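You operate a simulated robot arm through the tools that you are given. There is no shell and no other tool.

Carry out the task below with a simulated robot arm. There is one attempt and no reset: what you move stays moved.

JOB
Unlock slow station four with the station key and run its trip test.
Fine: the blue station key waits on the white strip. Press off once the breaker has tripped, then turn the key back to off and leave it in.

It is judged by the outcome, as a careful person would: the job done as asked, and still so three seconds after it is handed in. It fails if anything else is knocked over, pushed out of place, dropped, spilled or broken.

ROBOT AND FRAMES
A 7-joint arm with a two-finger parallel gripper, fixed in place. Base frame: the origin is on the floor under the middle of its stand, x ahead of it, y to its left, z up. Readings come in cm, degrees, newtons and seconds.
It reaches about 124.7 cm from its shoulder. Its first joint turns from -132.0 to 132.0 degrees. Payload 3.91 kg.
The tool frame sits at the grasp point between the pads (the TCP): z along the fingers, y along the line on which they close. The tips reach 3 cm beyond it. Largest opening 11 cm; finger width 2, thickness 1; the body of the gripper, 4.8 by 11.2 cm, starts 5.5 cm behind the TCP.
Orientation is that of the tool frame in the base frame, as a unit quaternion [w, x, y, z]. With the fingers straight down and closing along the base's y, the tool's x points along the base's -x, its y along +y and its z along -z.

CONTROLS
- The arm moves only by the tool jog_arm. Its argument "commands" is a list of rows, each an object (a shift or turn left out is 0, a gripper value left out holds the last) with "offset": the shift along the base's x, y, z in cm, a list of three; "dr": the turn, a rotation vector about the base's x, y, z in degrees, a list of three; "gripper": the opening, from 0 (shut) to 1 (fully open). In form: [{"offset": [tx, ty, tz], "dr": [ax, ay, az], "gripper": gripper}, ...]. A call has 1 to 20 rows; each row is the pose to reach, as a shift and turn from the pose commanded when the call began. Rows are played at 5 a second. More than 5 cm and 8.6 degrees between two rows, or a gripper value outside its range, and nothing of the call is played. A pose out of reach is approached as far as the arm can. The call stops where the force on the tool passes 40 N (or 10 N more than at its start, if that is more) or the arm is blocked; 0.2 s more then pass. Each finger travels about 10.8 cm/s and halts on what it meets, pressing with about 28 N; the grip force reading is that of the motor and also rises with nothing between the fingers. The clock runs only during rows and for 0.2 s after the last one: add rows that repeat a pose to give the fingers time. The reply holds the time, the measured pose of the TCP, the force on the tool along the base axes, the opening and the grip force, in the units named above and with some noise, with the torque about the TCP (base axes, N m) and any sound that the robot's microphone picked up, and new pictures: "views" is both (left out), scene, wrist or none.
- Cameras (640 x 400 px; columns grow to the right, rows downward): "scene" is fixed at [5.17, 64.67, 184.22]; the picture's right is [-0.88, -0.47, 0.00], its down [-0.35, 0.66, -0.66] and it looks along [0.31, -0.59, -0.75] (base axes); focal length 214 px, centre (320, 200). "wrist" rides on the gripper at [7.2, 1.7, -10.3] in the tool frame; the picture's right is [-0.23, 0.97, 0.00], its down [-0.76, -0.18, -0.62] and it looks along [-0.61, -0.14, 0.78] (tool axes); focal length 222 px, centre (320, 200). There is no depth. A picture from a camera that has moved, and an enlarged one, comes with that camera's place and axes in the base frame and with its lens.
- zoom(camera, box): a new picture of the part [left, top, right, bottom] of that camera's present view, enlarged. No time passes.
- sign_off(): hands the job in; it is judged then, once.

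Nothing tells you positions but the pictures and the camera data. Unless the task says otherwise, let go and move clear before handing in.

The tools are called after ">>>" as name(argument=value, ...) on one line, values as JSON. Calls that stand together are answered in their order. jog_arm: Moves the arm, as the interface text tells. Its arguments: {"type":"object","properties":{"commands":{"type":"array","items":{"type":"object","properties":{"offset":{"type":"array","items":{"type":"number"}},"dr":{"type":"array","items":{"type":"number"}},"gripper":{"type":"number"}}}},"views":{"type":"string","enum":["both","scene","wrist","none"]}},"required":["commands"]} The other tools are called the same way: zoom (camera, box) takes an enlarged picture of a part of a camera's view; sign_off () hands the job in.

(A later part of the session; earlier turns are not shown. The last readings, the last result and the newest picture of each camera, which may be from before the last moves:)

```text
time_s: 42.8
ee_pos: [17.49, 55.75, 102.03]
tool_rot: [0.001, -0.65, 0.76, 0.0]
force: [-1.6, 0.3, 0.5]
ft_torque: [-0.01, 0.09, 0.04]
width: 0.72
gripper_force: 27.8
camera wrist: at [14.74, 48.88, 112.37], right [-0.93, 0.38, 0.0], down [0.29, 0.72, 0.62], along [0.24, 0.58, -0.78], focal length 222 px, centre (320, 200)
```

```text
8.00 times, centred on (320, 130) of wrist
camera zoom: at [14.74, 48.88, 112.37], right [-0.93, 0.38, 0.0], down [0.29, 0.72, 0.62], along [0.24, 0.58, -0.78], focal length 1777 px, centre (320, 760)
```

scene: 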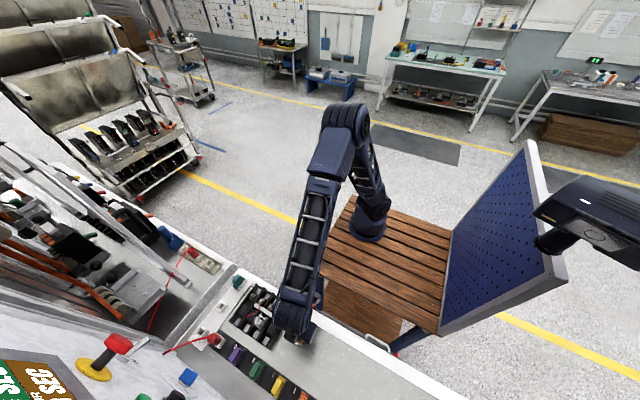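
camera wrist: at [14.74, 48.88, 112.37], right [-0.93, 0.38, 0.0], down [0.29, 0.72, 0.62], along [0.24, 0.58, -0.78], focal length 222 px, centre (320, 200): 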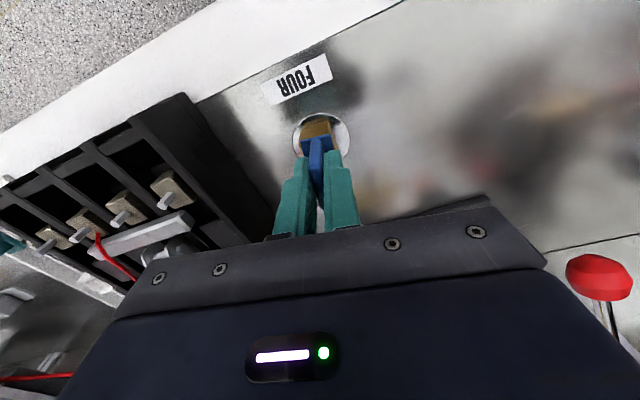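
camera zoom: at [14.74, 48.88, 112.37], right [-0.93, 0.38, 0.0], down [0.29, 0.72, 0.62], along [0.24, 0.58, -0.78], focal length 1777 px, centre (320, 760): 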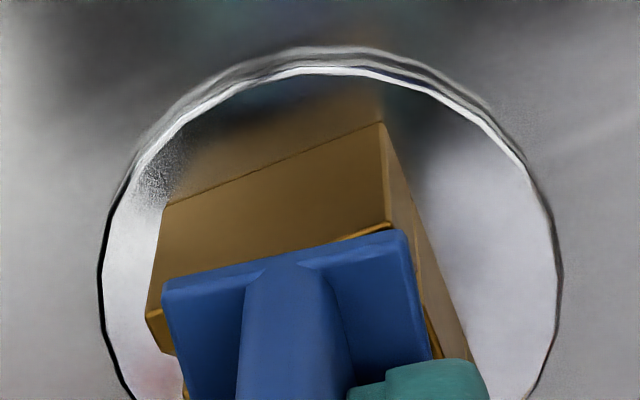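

The key moved 9° freely, possibly slack in the slot. I'll continue clockwise in small steps and watch whether the socket follows.

>>> jog_arm(commands=[{"offset": [0, 0, 0], "dr": [0, 0, -3], "gripper": 0.0}, {"offset": [0, 0, 0], "dr": [0, 0, -6], "gripper": 0.0}, {"offset": [0, 0, 0], "dr": [0, 0, -9], "gripper": 0.0}, {"offset": [0, 0, 0], "dr": [0, 0, -9], "gripper": 0.0}], views="wrist")

>>> zoom(camera="wrist", box=[295, 105, 345, 155])

```text
time_s: 43.8
ee_pos: [17.53, 55.62, 101.99]
tool_rot: [0.0, -0.587, 0.809, 0.0]
force: [-4.7, 3.4, 2.1]
ft_torque: [0.14, 0.22, 0.06]
width: 0.7
gripper_force: 27.8
camera wrist: at [13.65, 49.35, 112.25], right [-0.86, 0.52, 0.0], down [0.4, 0.67, 0.62], along [0.32, 0.53, -0.78], focal length 222 px, centre (320, 200)
```

wrist: 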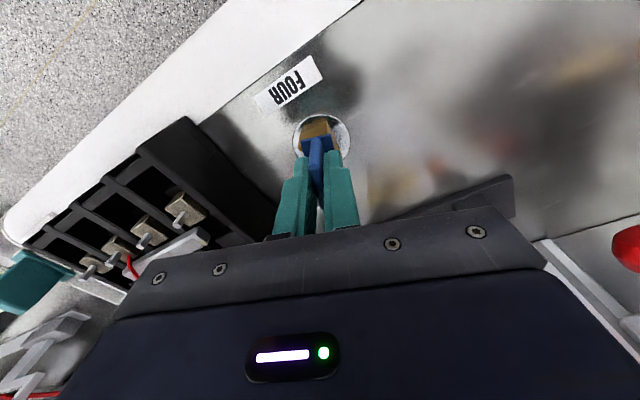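

```text
8.00 times, centred on (320, 130) of wrist
camera zoom: at [13.65, 49.35, 112.25], right [-0.86, 0.52, 0.0], down [0.4, 0.67, 0.62], along [0.32, 0.53, -0.78], focal length 1777 px, centre (320, 760)
```

zoom: 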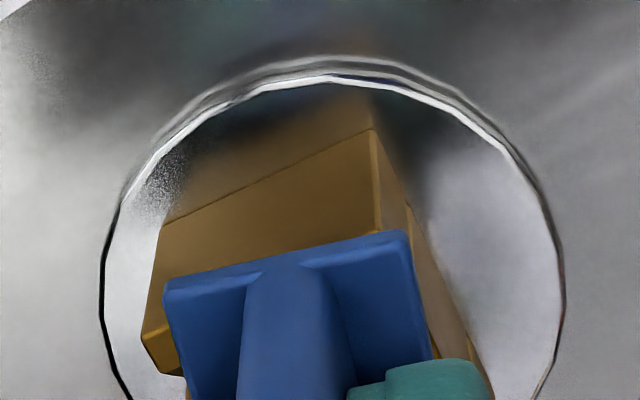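

The socket is now turning with the key (it moved about 5° in the last step), with small side forces. I'll keep turning clockwise, shifting slightly to relieve those forces.

>>> jog_arm(commands=[{"offset": [-0.08, 0.06, 0], "dr": [0, 0, 0], "gripper": 0.0}, {"offset": [-0.09, 0.06, 0], "dr": [0, 0, -4], "gripper": 0.0}, {"offset": [-0.1, 0.07, 0], "dr": [0, 0, -8], "gripper": 0.0}, {"offset": [-0.11, 0.07, 0], "dr": [0, 0, -12], "gripper": 0.0}, {"offset": [-0.11, 0.07, 0], "dr": [0, 0, -12], "gripper": 0.0}], views="wrist")

>>> zoom(camera="wrist", box=[295, 105, 345, 155])

```text
time_s: 45.0
ee_pos: [17.4, 55.73, 102.04]
tool_rot: [0.0, -0.5, 0.866, 0.0]
force: [-5.2, 0.7, -0.8]
ft_torque: [-0.01, 0.25, 0.03]
width: 0.72
gripper_force: 28.2
camera wrist: at [12.36, 50.37, 112.29], right [-0.73, 0.68, 0.0], down [0.54, 0.57, 0.62], along [0.43, 0.45, -0.78], focal length 222 px, centre (320, 200)
```

wrist: 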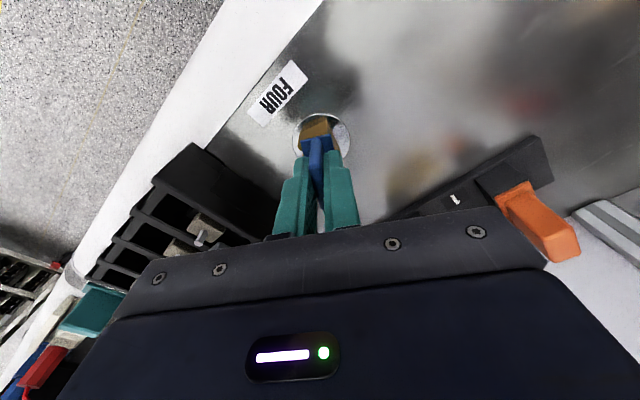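

```text
8.00 times, centred on (320, 130) of wrist
camera zoom: at [12.36, 50.37, 112.29], right [-0.73, 0.68, 0.0], down [0.54, 0.57, 0.62], along [0.43, 0.45, -0.78], focal length 1777 px, centre (320, 760)
```

zoom: 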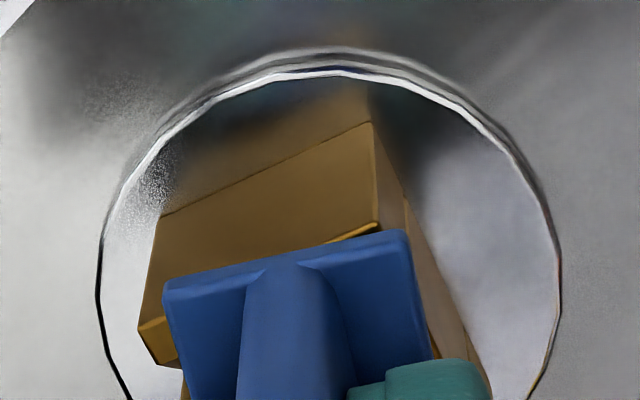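

The socket follows the key now, so clockwise works. I'll keep turning while relieving the x force.

>>> jog_arm(commands=[{"offset": [-0.08, 0.01, 0], "dr": [0, 0, -4], "gripper": 0.0}, {"offset": [-0.09, 0.01, 0], "dr": [0, 0, -8], "gripper": 0.0}, {"offset": [-0.1, 0.0, 0], "dr": [0, 0, -12], "gripper": 0.0}, {"offset": [-0.11, 0.0, 0], "dr": [0, 0, -16], "gripper": 0.0}, {"offset": [-0.11, 0.0, 0], "dr": [0, 0, -20], "gripper": 0.0}, {"offset": [-0.11, 0.0, 0], "dr": [0, 0, -20], "gripper": 0.0}], views="wrist")

>>> zoom(camera="wrist", box=[295, 105, 345, 155])

```text
time_s: 46.4
ee_pos: [17.24, 55.83, 102.07]
tool_rot: [0.0, -0.342, 0.94, 0.0]
force: [-1.8, 0.7, -1.6]
ft_torque: [0.03, 0.08, 0.0]
width: 0.73
gripper_force: 27.7
camera wrist: at [10.7, 52.47, 112.26], right [-0.45, 0.89, 0.0], down [0.7, 0.35, 0.62], along [0.56, 0.28, -0.78], focal length 222 px, centre (320, 200)
```

wrist: 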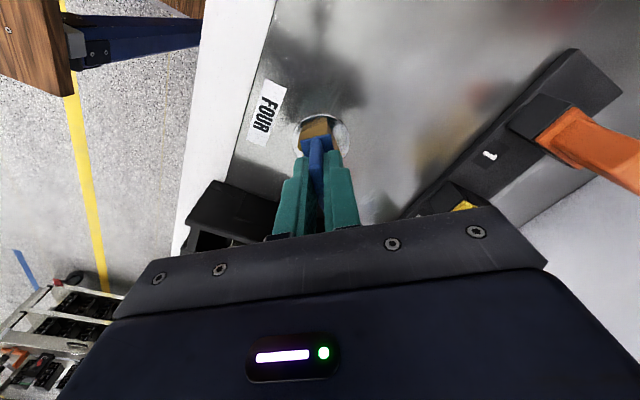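

```text
8.00 times, centred on (320, 130) of wrist
camera zoom: at [10.7, 52.47, 112.26], right [-0.45, 0.89, 0.0], down [0.7, 0.35, 0.62], along [0.56, 0.28, -0.78], focal length 1777 px, centre (320, 760)
```

zoom: 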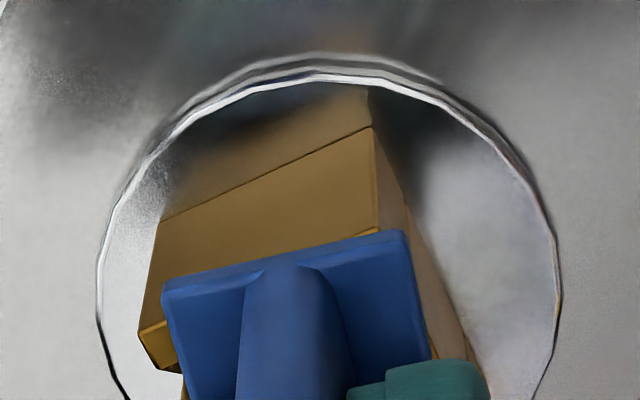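

Turning smoothly: the key is about 50° round. Continuing.

>>> jog_arm(commands=[{"offset": [-0.04, 0.01, -0.03], "dr": [0, 0, -4], "gripper": 0.0}, {"offset": [-0.05, 0.01, -0.05], "dr": [0, 0, -8], "gripper": 0.0}, {"offset": [-0.06, 0.01, -0.05], "dr": [0, 0, -12], "gripper": 0.0}, {"offset": [-0.07, 0.01, -0.05], "dr": [0, 0, -16], "gripper": 0.0}, {"offset": [-0.07, 0.01, -0.05], "dr": [0, 0, -20], "gripper": 0.0}, {"offset": [-0.07, 0.01, -0.05], "dr": [0, 0, -20], "gripper": 0.0}], views="wrist")

>>> zoom(camera="wrist", box=[295, 105, 345, 155])

```text
time_s: 47.8
ee_pos: [17.25, 55.77, 101.81]
tool_rot: [0.001, -0.173, 0.985, 0.0]
force: [-0.4, 2.3, -0.4]
ft_torque: [0.09, 0.05, 0.01]
width: 0.7
gripper_force: 27.8
camera wrist: at [9.91, 54.91, 112.27], right [-0.12, 0.99, 0.0], down [0.78, 0.09, 0.62], along [0.62, 0.07, -0.78], focal length 222 px, centre (320, 200)
```

wrist: 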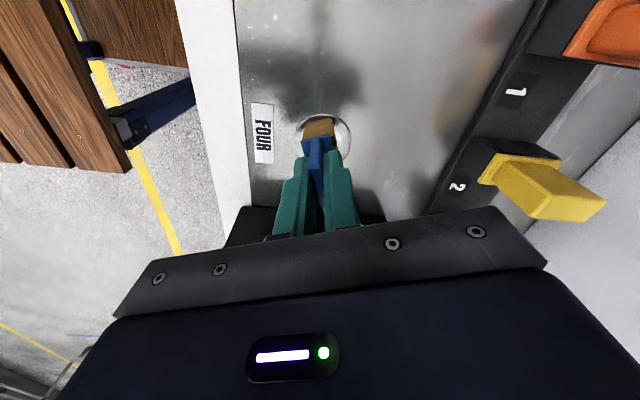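

```text
8.00 times, centred on (320, 130) of wrist
camera zoom: at [9.91, 54.91, 112.27], right [-0.12, 0.99, 0.0], down [0.78, 0.09, 0.62], along [0.62, 0.07, -0.78], focal length 1777 px, centre (320, 760)
```

zoom: 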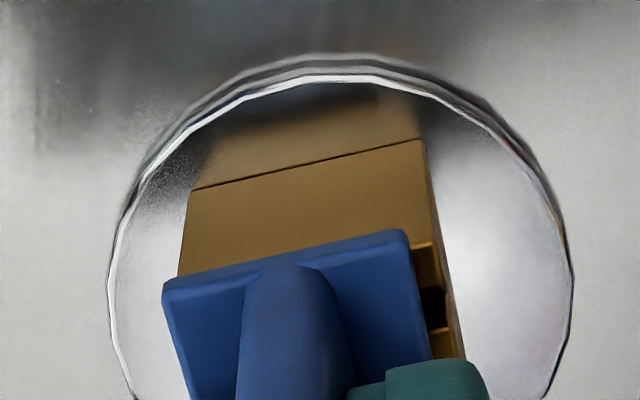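

The socket has jumped ahead and now lines up with the key, like a switch passing its snap point. I'll continue toward a 90° turn and see whether it reaches a stop.

>>> jog_arm(commands=[{"offset": [0, 0.05, 0], "dr": [0, 0, -4], "gripper": 0.0}, {"offset": [0, 0.06, 0], "dr": [0, 0, -8], "gripper": 0.0}, {"offset": [0, 0.07, 0], "dr": [0, 0, -12], "gripper": 0.0}, {"offset": [0, 0.07, 0], "dr": [0, 0, -12], "gripper": 0.0}], views="wrist")

>>> zoom(camera="wrist", box=[295, 105, 345, 155])

```text
time_s: 48.8
ee_pos: [17.29, 55.93, 102.03]
tool_rot: [0.0, -0.07, 0.998, 0.0]
force: [1.4, 0.7, 3.3]
ft_torque: [0.0, -0.06, 0.01]
width: 0.72
gripper_force: 27.8
camera wrist: at [9.86, 56.6, 112.24], right [0.09, 1.0, 0.0], down [0.78, -0.07, 0.62], along [0.62, -0.06, -0.78], focal length 222 px, centre (320, 200)
```

wrist: 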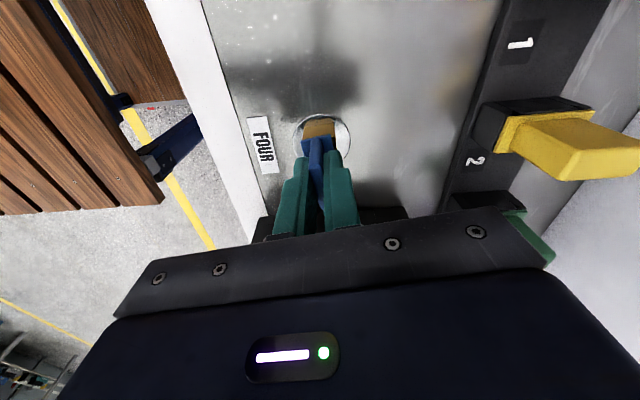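

```text
8.00 times, centred on (320, 130) of wrist
camera zoom: at [9.86, 56.6, 112.24], right [0.09, 1.0, 0.0], down [0.78, -0.07, 0.62], along [0.62, -0.06, -0.78], focal length 1777 px, centre (320, 760)
```

zoom: 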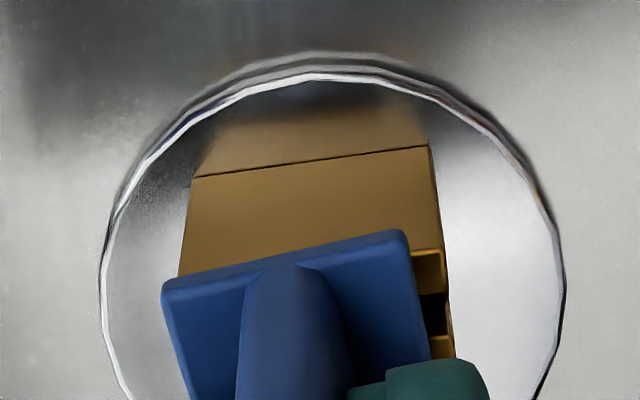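

The socket is now leading the key (about 87°), so it is being pulled to a rest position near 90°. I'll finish the turn to 90° and check.

>>> jog_arm(commands=[{"offset": [0, 0.0, 0.0], "dr": [0, 0, -4], "gripper": 0.0}, {"offset": [0, 0.0, 0.0], "dr": [0, 0, -8], "gripper": 0.0}, {"offset": [0, 0.0, 0.0], "dr": [0, 0, -8], "gripper": 0.0}, {"offset": [0, 0.0, 0.0], "dr": [0, 0, -8], "gripper": 0.0}], views="both")

>>> zoom(camera="wrist", box=[295, 105, 345, 155])

>>> zoom(camera="scene", box=[0, 330, 120, 400])

```text
time_s: 49.8
ee_pos: [17.18, 55.87, 102.04]
tool_rot: [0.0, 0.0, 1.0, 0.0]
force: [2.3, 3.5, 10.4]
ft_torque: [0.1, -0.05, 0.01]
width: 0.71
gripper_force: 27.8
camera wrist: at [10.0, 57.58, 112.24], right [0.23, 0.97, 0.0], down [0.76, -0.18, 0.62], along [0.61, -0.14, -0.78], focal length 222 px, centre (320, 200)
```

scene: 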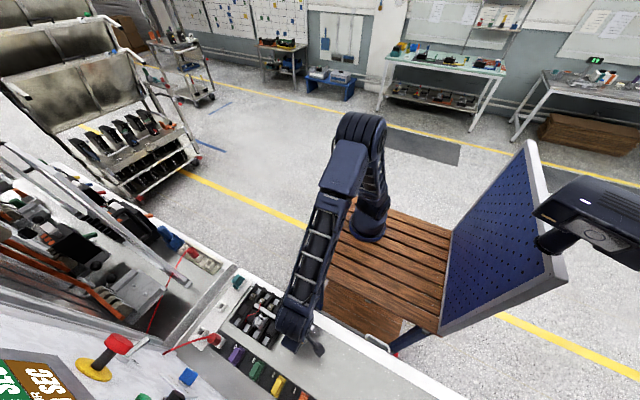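
wrist: 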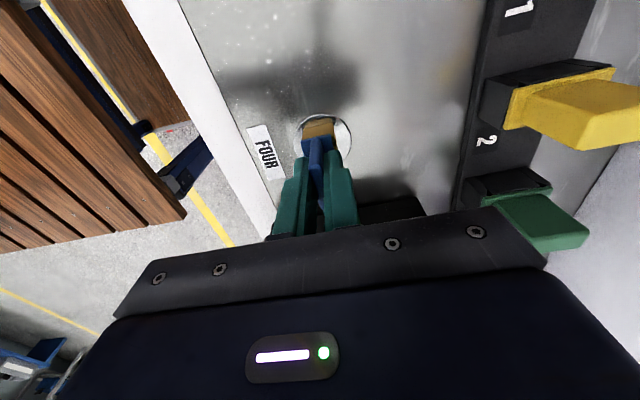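

```text
8.00 times, centred on (320, 130) of wrist
camera zoom: at [10.0, 57.58, 112.24], right [0.23, 0.97, 0.0], down [0.76, -0.18, 0.62], along [0.61, -0.14, -0.78], focal length 1777 px, centre (320, 760)
```

zoom: 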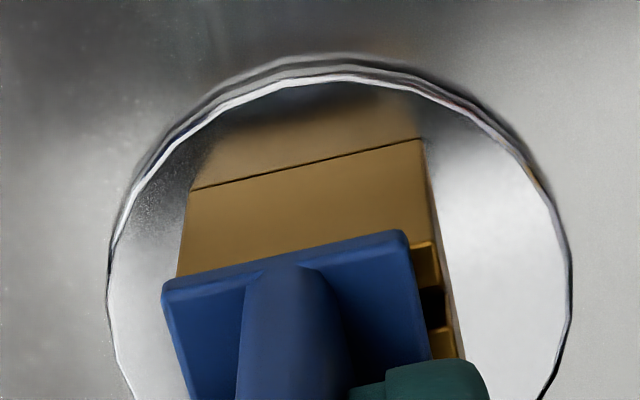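

```text
5.33 times, centred on (60, 365) of scene
camera zoom: at [5.17, 64.67, 184.22], right [-0.88, -0.47, 0.0], down [-0.35, 0.66, -0.66], along [0.31, -0.59, -0.75], focal length 1144 px, centre (1707, -680)
```

zoom: 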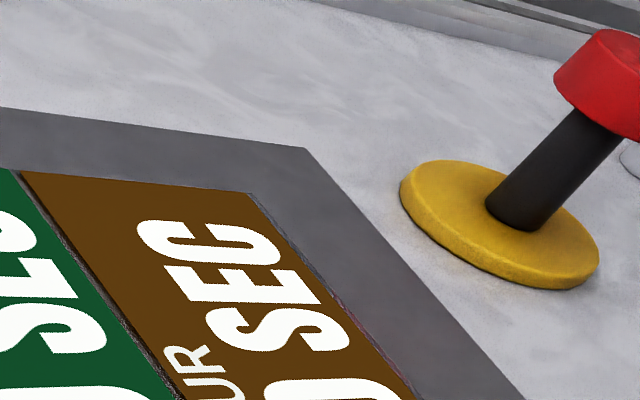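

The socket is now at 90° and in line with the key. I'll ease the downward force, release the key and lift clear to check that station four has been unlocked.

>>> jog_arm(commands=[{"offset": [0, 0.04, 0.15], "gripper": 0.0}, {"offset": [0, 0.04, 0.15], "gripper": 0.3}, {"offset": [0, 0.04, 0.15], "gripper": 0.3}, {"offset": [0, 0.04, 0.15], "gripper": 0.3}], views="wrist")

>>> zoom(camera="wrist", box=[280, 95, 360, 195])

```text
time_s: 50.8
ee_pos: [17.22, 55.91, 102.19]
tool_rot: [0.001, 0.0, 1.0, 0.0]
force: [-0.5, -0.7, 0.0]
ft_torque: [0.03, -0.04, 0.0]
width: 3.29
gripper_force: 0.1
camera wrist: at [10.01, 57.59, 112.39], right [0.23, 0.97, 0.0], down [0.76, -0.18, 0.62], along [0.61, -0.14, -0.78], focal length 222 px, centre (320, 200)
```

wrist: 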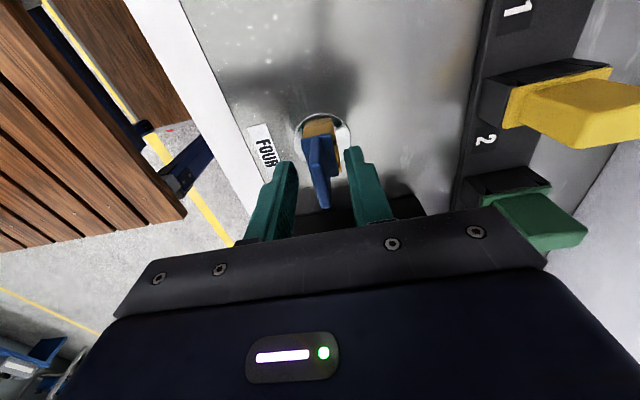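

```text
4.00 times, centred on (320, 145) of wrist
camera zoom: at [10.01, 57.59, 112.39], right [0.23, 0.97, 0.0], down [0.76, -0.18, 0.62], along [0.61, -0.14, -0.78], focal length 888 px, centre (320, 420)
```

zoom: 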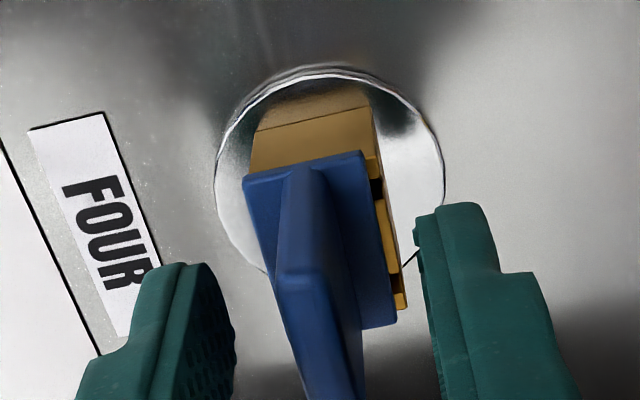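

The key stays in place at the 90° position. I'll lift away and look at station four's lamp and display.

>>> jog_arm(commands=[{"offset": [0, 0, 2], "gripper": 0.3}, {"offset": [0, 0, 5], "gripper": 0.3}, {"offset": [0, 0, 9], "gripper": 0.3}, {"offset": [0, 0, 13], "gripper": 0.3}, {"offset": [0, -3, 17], "gripper": 0.1}, {"offset": [0, -6, 21], "gripper": 0.0}, {"offset": [0, -10, 24], "gripper": 0.0}, {"offset": [0, -14, 26], "gripper": 0.0}, {"offset": [0, -14, 26], "gripper": 0.0}], views="both")

>>> zoom(camera="scene", box=[260, 300, 340, 360])

```text
time_s: 52.8
ee_pos: [17.31, 41.76, 128.17]
tool_rot: [0.0, -0.001, 1.0, 0.0]
force: [-0.5, -0.7, -1.3]
ft_torque: [-0.03, 0.01, -0.02]
width: 0.0
gripper_force: 28.4
camera wrist: at [10.11, 43.52, 138.43], right [0.23, 0.97, 0.0], down [0.76, -0.18, 0.62], along [0.61, -0.14, -0.78], focal length 222 px, centre (320, 200)
```

scene: 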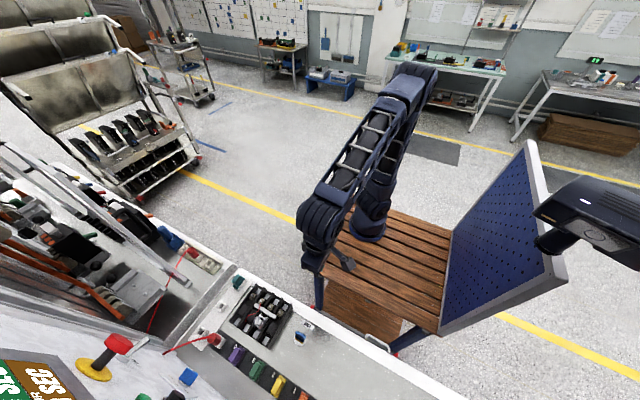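
wrist: 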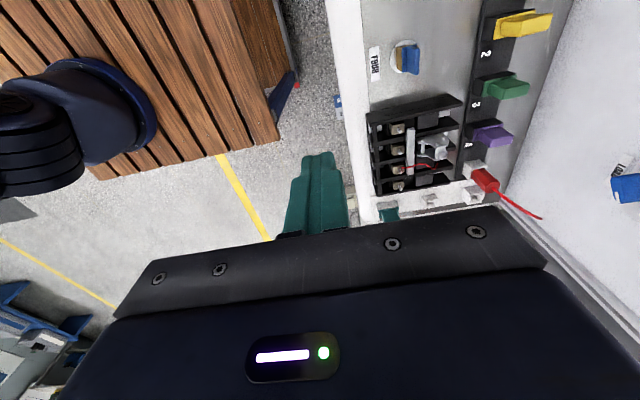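

```text
6.67 times, centred on (300, 330) of scene
camera zoom: at [5.17, 64.67, 184.22], right [-0.88, -0.47, 0.0], down [-0.35, 0.66, -0.66], along [0.31, -0.59, -0.75], focal length 1430 px, centre (453, -667)
```

zoom: 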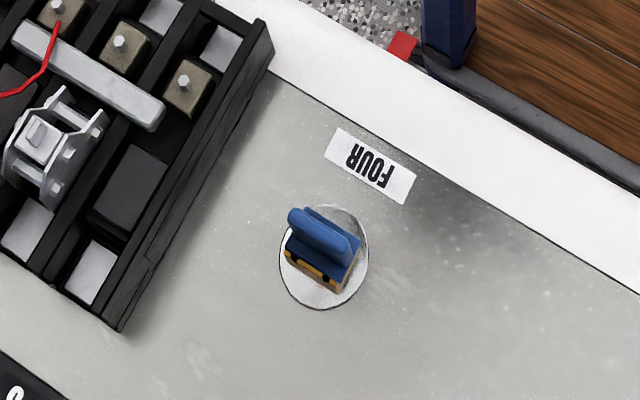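

The key sits turned 90° in FOUR. Next I'll swing the tool to point at the panel (camera above), so I can check station four and press START.

>>> jog_arm(commands=[{"offset": [0, 0, 1], "dr": [0, 0, -8.5], "gripper": 0.0}, {"offset": [0, 0, 2], "dr": [0, 0, -17], "gripper": 0.0}, {"offset": [0, 0, 3], "dr": [0, 0, -25.5], "gripper": 0.0}, {"offset": [0, 0, 4], "dr": [0, 0, -34], "gripper": 0.0}, {"offset": [0, 0, 5], "dr": [0, 0, -42.5], "gripper": 0.0}, {"offset": [0, 0, 6], "dr": [0, 0, -51], "gripper": 0.0}, {"offset": [0, 0, 7], "dr": [0, 0, -59.5], "gripper": 0.0}, {"offset": [0, 0, 8], "dr": [0, 0, -68], "gripper": 0.0}, {"offset": [0, 0, 9], "dr": [0, 0, -76.5], "gripper": 0.0}, {"offset": [0, 0, 10], "dr": [0, 0, -85], "gripper": 0.0}, {"offset": [0, 0, 10], "dr": [0, 0, -90], "gripper": 0.0}], views="none")

>>> jog_arm(commands=[{"offset": [0, -0.5, 0], "dr": [8.5, 0, 0], "gripper": 0.0}, {"offset": [0, -1, 0], "dr": [17, 0, 0], "gripper": 0.0}, {"offset": [0, -1.5, 0], "dr": [25.5, 0, 0], "gripper": 0.0}, {"offset": [0, -2, 0], "dr": [34, 0, 0], "gripper": 0.0}, {"offset": [0, -2, 0], "dr": [42.5, 0, 0], "gripper": 0.0}, {"offset": [0, -2, 0], "dr": [51, 0, 0], "gripper": 0.0}, {"offset": [0, -2, 0], "dr": [59.5, 0, 0], "gripper": 0.0}, {"offset": [0, -2, 0], "dr": [68, 0, 0], "gripper": 0.0}, {"offset": [0, -2, 0], "dr": [76.5, 0, 0], "gripper": 0.0}, {"offset": [0, -2, 0], "dr": [85, 0, 0], "gripper": 0.0}, {"offset": [0, -2, 0], "dr": [90, 0, 0], "gripper": 0.0}, {"offset": [0, -2, 0], "dr": [90, 0, 0], "gripper": 0.0}], views="both")

```text
time_s: 55.2
ee_pos: [17.23, 41.87, 138.19]
tool_rot: [0.0, 0.708, 0.706, -0.001]
force: [-0.5, -0.6, 0.2]
ft_torque: [-0.02, -0.02, -0.04]
width: 0.0
gripper_force: 28.3
```

```text
time_s: 57.8
ee_pos: [17.17, 39.92, 138.12]
tool_rot: [-0.5, 0.5, 0.5, 0.5]
force: [0.1, -0.1, 0.6]
ft_torque: [0.0, -0.01, -0.02]
width: 0.0
gripper_force: 28.5
camera wrist: at [18.92, 29.61, 145.3], right [0.97, 0.0, -0.23], down [-0.18, -0.62, -0.76], along [-0.14, 0.78, -0.61], focal length 222 px, centre (320, 200)
```

scene: 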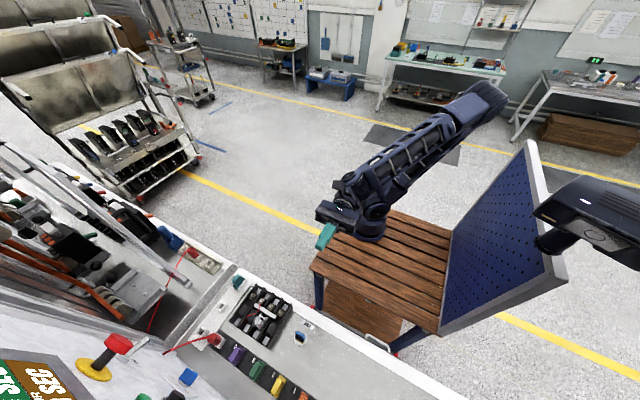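
wrist: 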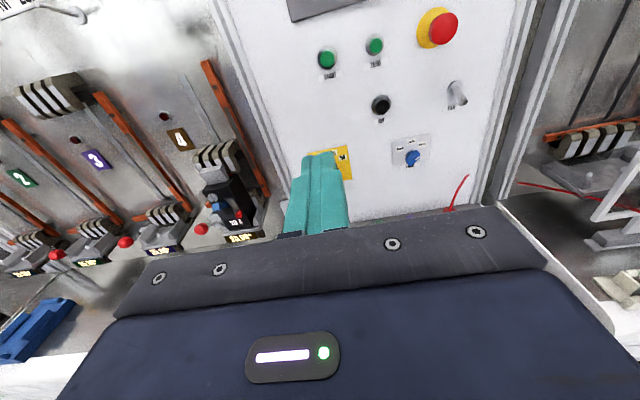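

>>> zoom(camera="wrist", box=[130, 90, 290, 250])

>>> zoom(camera="wrist", box=[280, 0, 480, 180])

>>> zoom(camera="wrist", box=[0, 80, 140, 280])

```text
2.50 times, centred on (210, 170) of wrist
camera zoom: at [18.92, 29.61, 145.3], right [0.97, 0.0, -0.23], down [-0.18, -0.62, -0.76], along [-0.14, 0.78, -0.61], focal length 555 px, centre (595, 275)
```

zoom: 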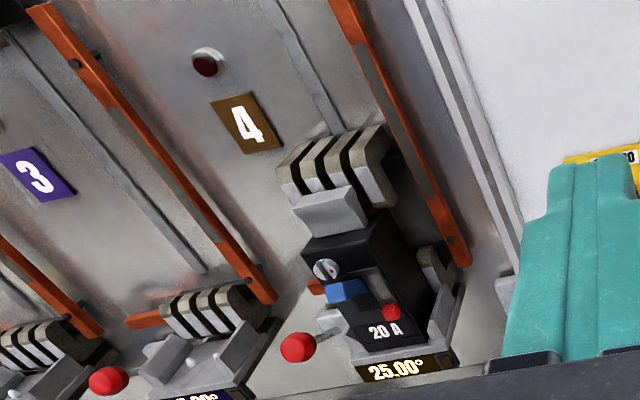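

```text
2.22 times, centred on (380, 90) of wrist
camera zoom: at [18.92, 29.61, 145.3], right [0.97, 0.0, -0.23], down [-0.18, -0.62, -0.76], along [-0.14, 0.78, -0.61], focal length 494 px, centre (187, 444)
```

zoom: 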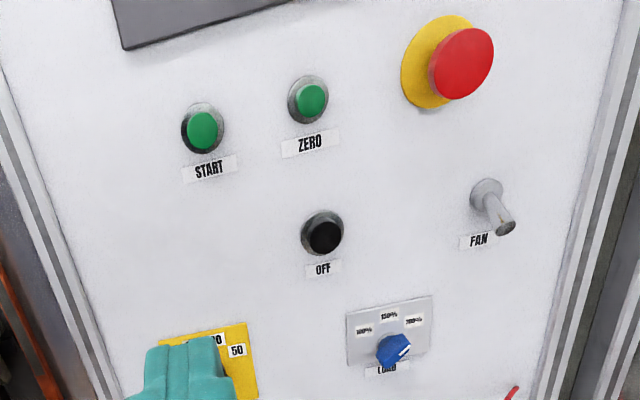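

```text
2.00 times, centred on (70, 180) of wrist
camera zoom: at [18.92, 29.61, 145.3], right [0.97, 0.0, -0.23], down [-0.18, -0.62, -0.76], along [-0.14, 0.78, -0.61], focal length 444 px, centre (820, 240)
```

zoom: 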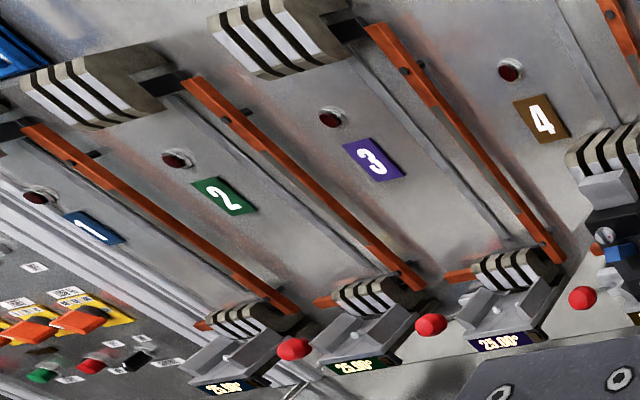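

Station 4 still reads 25.00° with its lamp dark. START is at about (19.0, ~77, 140) and OFF about (28.2, ~78, 129.4). I'll bring the closed fingertips up in front of START.

>>> jog_arm(commands=[{"offset": [0.5, 4.5, 0.5], "gripper": 0.0}, {"offset": [1, 9, 1], "gripper": 0.0}, {"offset": [1.5, 13.5, 1.5], "gripper": 0.0}, {"offset": [1.8, 18, 1.9], "gripper": 0.0}, {"offset": [1.8, 22, 1.9], "gripper": 0.0}, {"offset": [1.8, 26, 1.9], "gripper": 0.0}, {"offset": [1.8, 28, 1.9], "gripper": 0.0}, {"offset": [1.8, 28, 1.9], "gripper": 0.0}])

>>> zoom(camera="wrist", box=[240, 60, 400, 220])

```text
time_s: 59.6
ee_pos: [19.45, 67.81, 140.1]
tool_rot: [-0.5, 0.502, 0.498, 0.5]
force: [5.7, 0.1, -0.1]
ft_torque: [0.02, -0.02, 0.46]
width: 0.0
gripper_force: 28.3
camera wrist: at [21.18, 57.63, 147.25], right [0.97, 0.0, -0.23], down [-0.18, -0.62, -0.76], along [-0.14, 0.78, -0.61], focal length 222 px, centre (320, 200)
```

scene: 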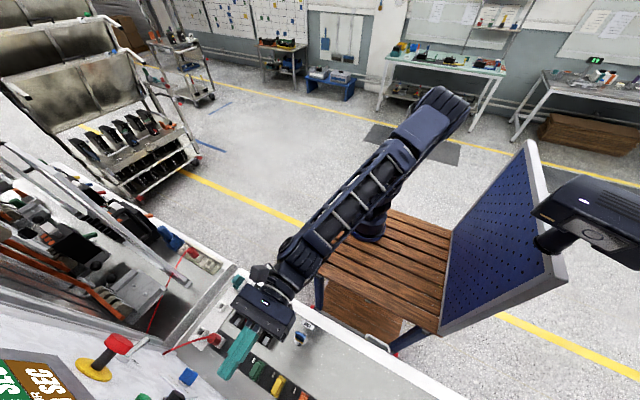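
wrist: 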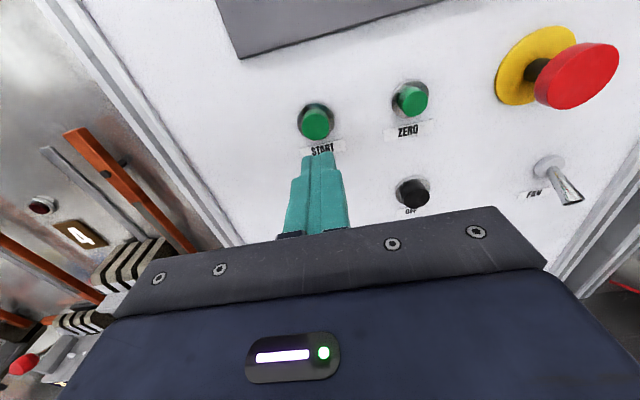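

```text
2.50 times, centred on (320, 140) of wrist
camera zoom: at [21.18, 57.63, 147.25], right [0.97, 0.0, -0.23], down [-0.18, -0.62, -0.76], along [-0.14, 0.78, -0.61], focal length 555 px, centre (320, 350)
```

zoom: 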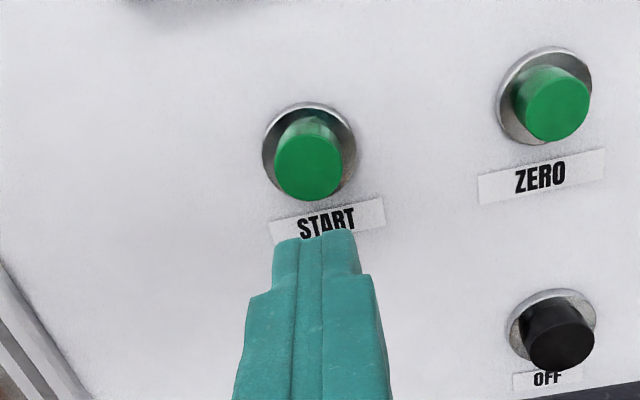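

The force reads 5.7 N along x, which I didn't expect here. I'll hold still and re-read before going further.

>>> jog_arm(commands=[{"offset": [0, 0, 0], "gripper": 0.0}, {"offset": [0, 0, 0], "gripper": 0.0}], views="both")

>>> zoom(camera="scene", box=[200, 230, 340, 400])

```text
time_s: 60.2
ee_pos: [19.13, 67.93, 140.04]
tool_rot: [-0.5, 0.5, 0.5, 0.5]
force: [-0.1, 0.1, 0.4]
ft_torque: [0.01, 0.01, 0.02]
width: 0.01
gripper_force: 27.5
camera wrist: at [20.84, 57.64, 147.26], right [0.97, 0.0, -0.23], down [-0.18, -0.62, -0.76], along [-0.14, 0.78, -0.61], focal length 222 px, centre (320, 200)
```

scene: 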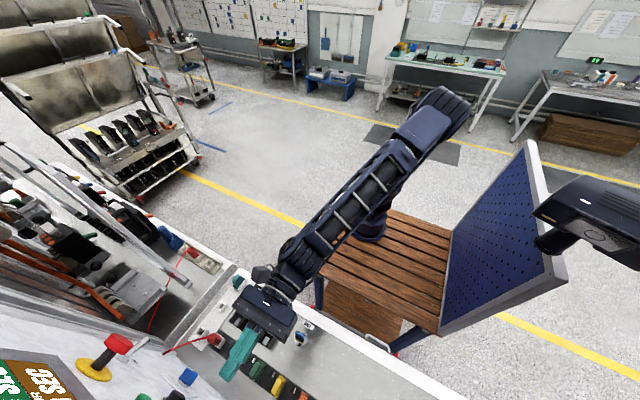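
wrist: 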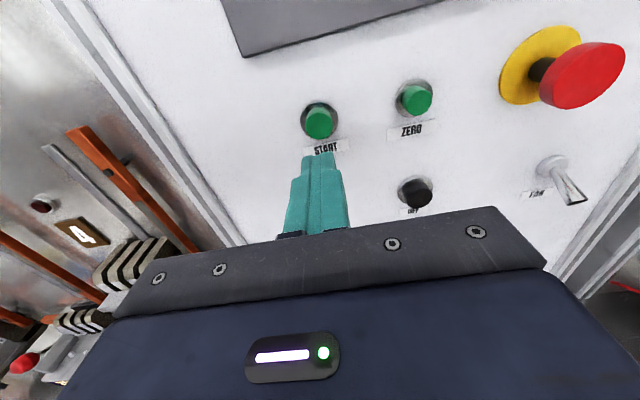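

```text
2.35 times, centred on (270, 315) of scene
camera zoom: at [5.17, 64.67, 184.22], right [-0.88, -0.47, 0.0], down [-0.35, 0.66, -0.66], along [0.31, -0.59, -0.75], focal length 505 px, centre (438, -71)
```

zoom: 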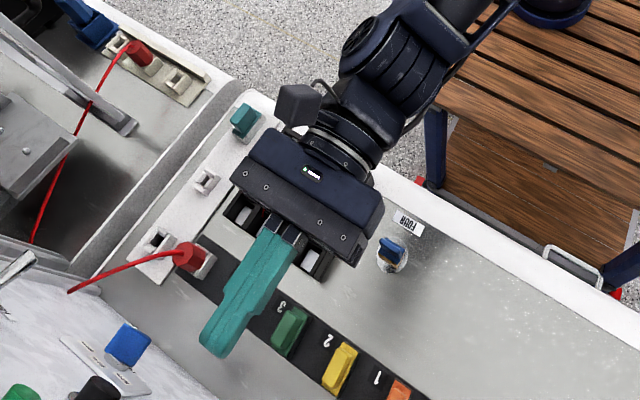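

That was just a transient from motion; it now reads zero. I'll zoom in to line up with START.

>>> zoom(camera="wrist", box=[280, 80, 360, 180])

>>> zoom(camera="wrist", box=[0, 170, 140, 400])

```text
4.00 times, centred on (320, 130) of wrist
camera zoom: at [20.84, 57.64, 147.26], right [0.97, 0.0, -0.23], down [-0.18, -0.62, -0.76], along [-0.14, 0.78, -0.61], focal length 888 px, centre (320, 480)
```

zoom: 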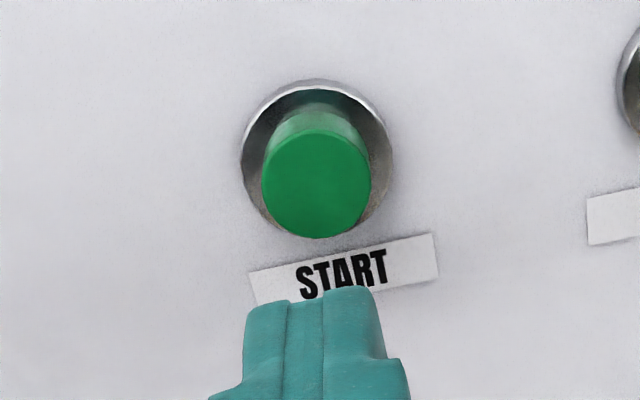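

```text
1.74 times, centred on (70, 285) of wrist
camera zoom: at [20.84, 57.64, 147.26], right [0.97, 0.0, -0.23], down [-0.18, -0.62, -0.76], along [-0.14, 0.78, -0.61], focal length 386 px, centre (755, 52)
```

zoom: 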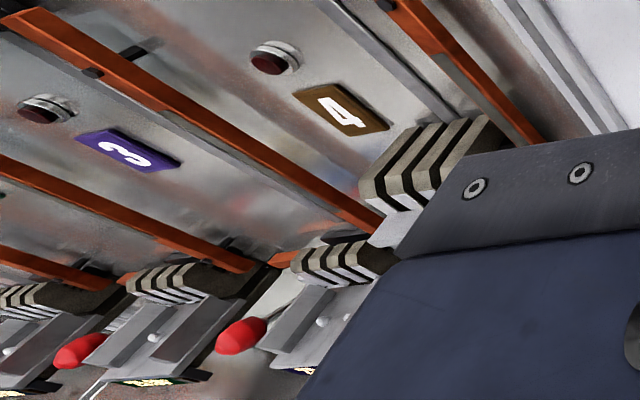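

START's cap front is at about (19.0, 78.6, 139.6). I'll approach to about 2 cm away and then press in small steps.

>>> jog_arm(commands=[{"offset": [-0.1, 2, -0.4], "gripper": 0.0}, {"offset": [-0.1, 4, -0.4], "gripper": 0.0}, {"offset": [-0.1, 5.5, -0.4], "gripper": 0.0}, {"offset": [-0.1, 5.5, -0.4], "gripper": 0.0}, {"offset": [-0.1, 5.5, -0.4], "gripper": 0.0}], views="wrist")

>>> zoom(camera="wrist", box=[280, 80, 360, 180])

```text
time_s: 61.4
ee_pos: [18.89, 73.49, 139.81]
tool_rot: [-0.5, 0.5, 0.5, 0.501]
force: [0.7, 0.2, 0.1]
ft_torque: [0.02, 0.0, 0.01]
width: 0.0
gripper_force: 27.6
camera wrist: at [20.56, 63.17, 146.82], right [0.97, 0.0, -0.23], down [-0.18, -0.62, -0.76], along [-0.14, 0.78, -0.61], focal length 222 px, centre (320, 200)
```

wrist: 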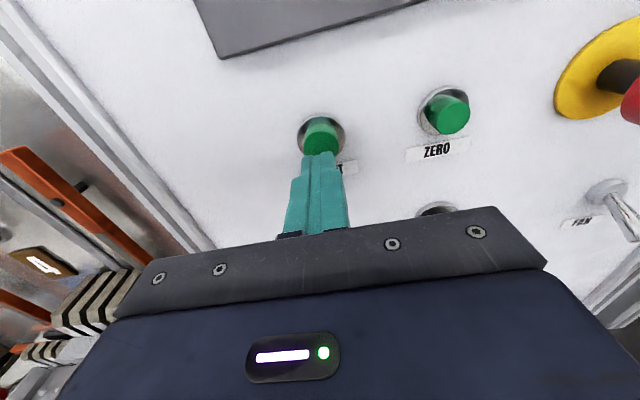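

```text
4.00 times, centred on (320, 130) of wrist
camera zoom: at [20.56, 63.17, 146.82], right [0.97, 0.0, -0.23], down [-0.18, -0.62, -0.76], along [-0.14, 0.78, -0.61], focal length 888 px, centre (320, 480)
```

zoom: 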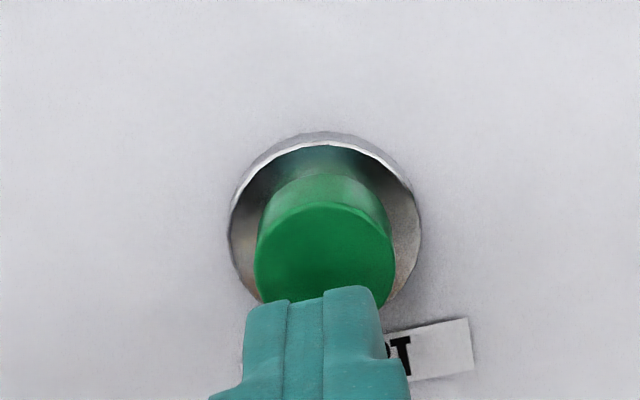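

Aligned on START. I'll advance in small steps until I feel the button.

>>> jog_arm(commands=[{"offset": [0, 0.5, 0], "gripper": 0.0}, {"offset": [0, 1.0, 0], "gripper": 0.0}, {"offset": [0, 1.4, 0], "gripper": 0.0}, {"offset": [0, 1.8, 0], "gripper": 0.0}, {"offset": [0, 2.0, 0], "gripper": 0.0}], views="wrist")

>>> zoom(camera="wrist", box=[280, 80, 360, 180])

```text
time_s: 62.6
ee_pos: [18.87, 75.51, 139.6]
tool_rot: [-0.5, 0.5, 0.5, 0.5]
force: [-1.3, -2.8, 0.8]
ft_torque: [0.02, 0.0, 0.02]
width: 0.0
gripper_force: 28.4
heard: click
camera wrist: at [20.65, 65.11, 146.89], right [0.97, 0.0, -0.23], down [-0.18, -0.62, -0.76], along [-0.14, 0.78, -0.61], focal length 222 px, centre (320, 200)
```

wrist: 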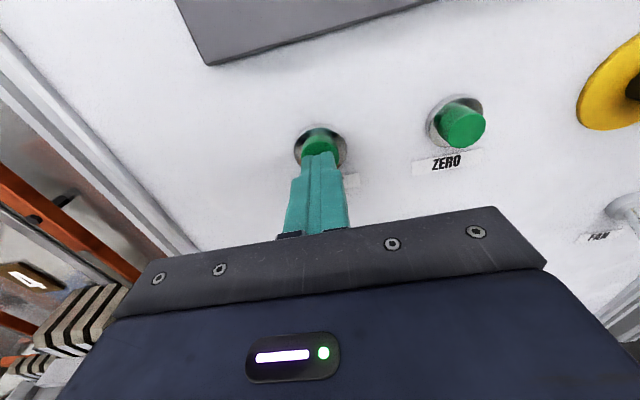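

```text
4.00 times, centred on (320, 130) of wrist
camera zoom: at [20.65, 65.11, 146.89], right [0.97, 0.0, -0.23], down [-0.18, -0.62, -0.76], along [-0.14, 0.78, -0.61], focal length 888 px, centre (320, 480)
```

zoom: 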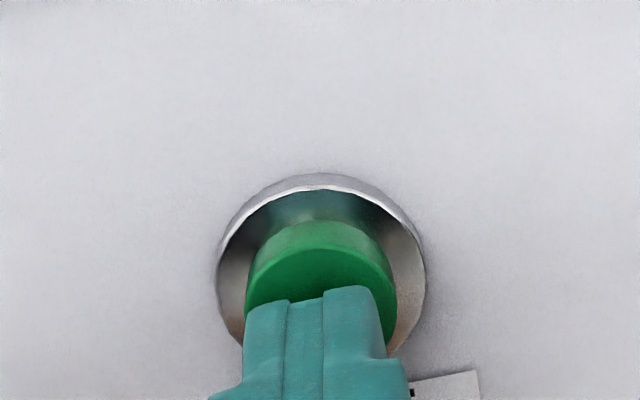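

I heard a click at 2.8 N, so START is pressed. I'll back off and raise the camera to watch the display and station four.

>>> jog_arm(commands=[{"offset": [0, -3, 0], "gripper": 0.0}, {"offset": [0, -7, 0], "gripper": 0.0}, {"offset": [0, -11, 1], "gripper": 0.0}, {"offset": [-1, -15, 4], "gripper": 0.0}, {"offset": [-3, -19, 6], "gripper": 0.0}, {"offset": [-5, -23, 8], "gripper": 0.0}, {"offset": [-5, -26, 11], "gripper": 0.0}, {"offset": [-5, -28, 14], "gripper": 0.0}], views="both")

>>> zoom(camera="wrist", box=[280, 0, 480, 140])

>>> zoom(camera="wrist", box=[120, 80, 300, 260])

```text
refused: row 4 steps farther than a row can; nothing moved
```

```text
2.86 times, centred on (380, 70) of wrist
camera zoom: at [20.65, 65.11, 146.89], right [0.97, 0.0, -0.23], down [-0.18, -0.62, -0.76], along [-0.14, 0.78, -0.61], focal length 635 px, centre (149, 571)
```

zoom: 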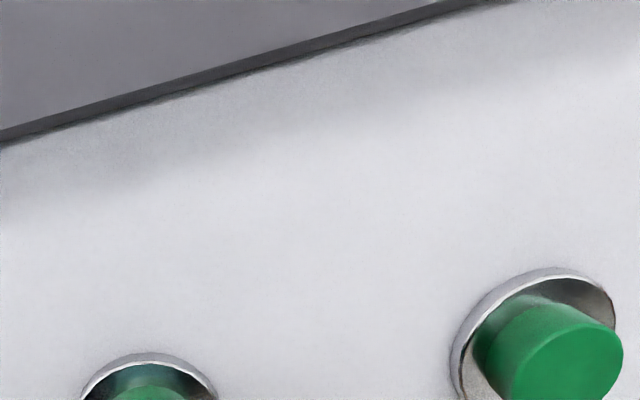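

```text
2.22 times, centred on (210, 170) of wrist
camera zoom: at [20.65, 65.11, 146.89], right [0.97, 0.0, -0.23], down [-0.18, -0.62, -0.76], along [-0.14, 0.78, -0.61], focal length 494 px, centre (564, 267)
```

zoom: 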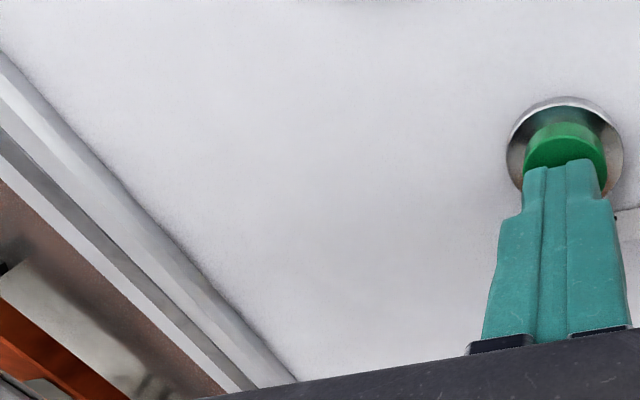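

One step was too long, so nothing moved. I'll retreat with smaller steps.

>>> jog_arm(commands=[{"offset": [0, -3, 0], "gripper": 0.0}, {"offset": [0, -7, 0], "gripper": 0.0}, {"offset": [0, -11, 1], "gripper": 0.0}, {"offset": [-1, -14, 3], "gripper": 0.0}, {"offset": [-3, -17, 5], "gripper": 0.0}, {"offset": [-5, -20, 7], "gripper": 0.0}, {"offset": [-5, -24, 9], "gripper": 0.0}, {"offset": [-5, -27, 12], "gripper": 0.0}, {"offset": [-5, -28, 14], "gripper": 0.0}], views="both")

>>> zoom(camera="wrist", box=[280, 0, 480, 140])

>>> zoom(camera="wrist", box=[120, 80, 300, 260])

```text
time_s: 64.6
ee_pos: [13.87, 47.43, 153.64]
tool_rot: [-0.5, 0.5, 0.5, 0.5]
force: [0.0, 0.7, -1.1]
ft_torque: [0.0, -0.01, -0.02]
width: 0.0
gripper_force: 28.5
camera wrist: at [15.68, 37.12, 160.78], right [0.97, 0.0, -0.23], down [-0.18, -0.62, -0.76], along [-0.14, 0.78, -0.61], focal length 222 px, centre (320, 200)
```

scene: 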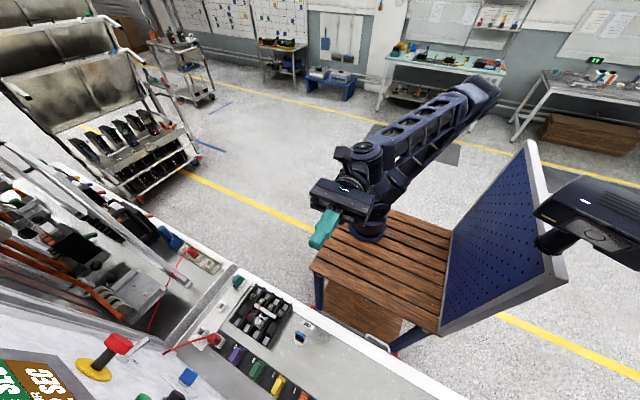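
wrist: 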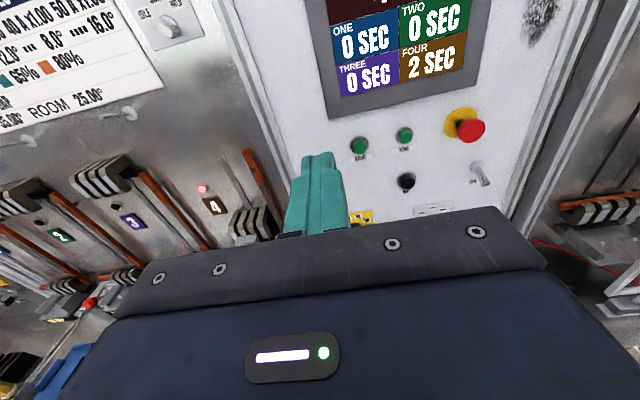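

```text
2.86 times, centred on (380, 70) of wrist
camera zoom: at [15.68, 37.12, 160.78], right [0.97, 0.0, -0.23], down [-0.18, -0.62, -0.76], along [-0.14, 0.78, -0.61], focal length 635 px, centre (149, 571)
```

zoom: 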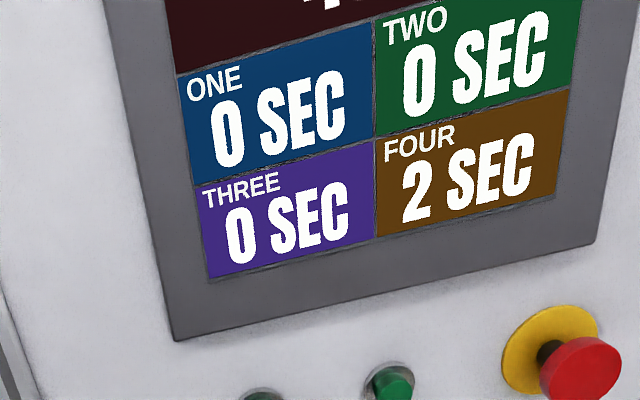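

```text
2.22 times, centred on (210, 170) of wrist
camera zoom: at [15.68, 37.12, 160.78], right [0.97, 0.0, -0.23], down [-0.18, -0.62, -0.76], along [-0.14, 0.78, -0.61], focal length 494 px, centre (564, 267)
```

zoom: 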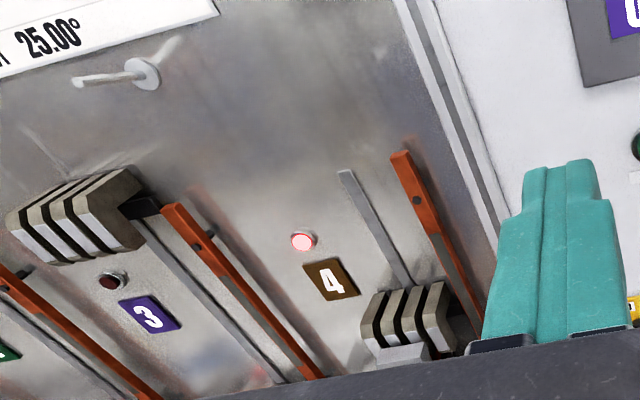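

The test is running: FOUR counts 2 SEC and lamp 4 is lit. I'll move to where I can see station 4's breaker and temperature while it heats.

>>> jog_arm(commands=[{"offset": [1, -2, -4], "gripper": 0.0}, {"offset": [2, -4, -8], "gripper": 0.0}, {"offset": [3, -6, -12], "gripper": 0.0}, {"offset": [3.3, -7, -14], "gripper": 0.0}, {"offset": [3.3, -7, -14], "gripper": 0.0}], views="wrist")

>>> zoom(camera="wrist", box=[150, 90, 290, 250])

```text
time_s: 65.8
ee_pos: [17.07, 40.44, 139.62]
tool_rot: [-0.5, 0.5, 0.5, 0.5]
force: [-0.4, 0.1, -0.6]
ft_torque: [0.0, 0.02, -0.01]
width: 0.02
gripper_force: 27.7
camera wrist: at [18.83, 30.09, 146.78], right [0.97, 0.0, -0.23], down [-0.18, -0.62, -0.76], along [-0.14, 0.78, -0.61], focal length 222 px, centre (320, 200)
```

wrist: 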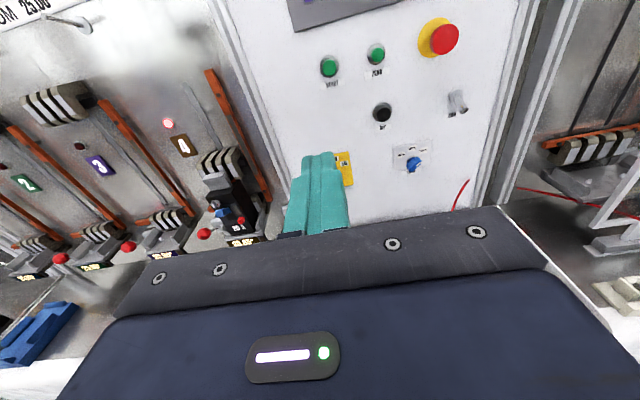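

```text
2.50 times, centred on (220, 170) of wrist
camera zoom: at [18.83, 30.09, 146.78], right [0.97, 0.0, -0.23], down [-0.18, -0.62, -0.76], along [-0.14, 0.78, -0.61], focal length 555 px, centre (570, 275)
```

zoom: 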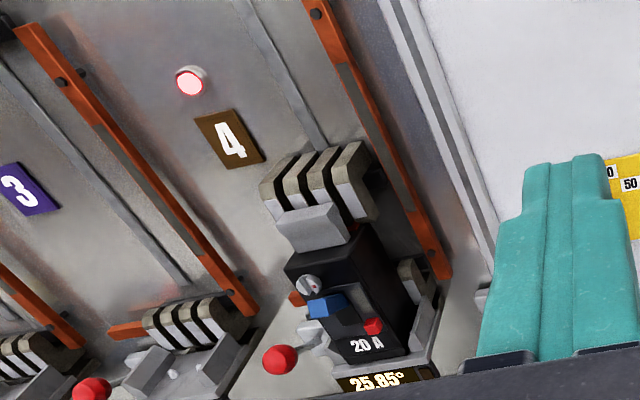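

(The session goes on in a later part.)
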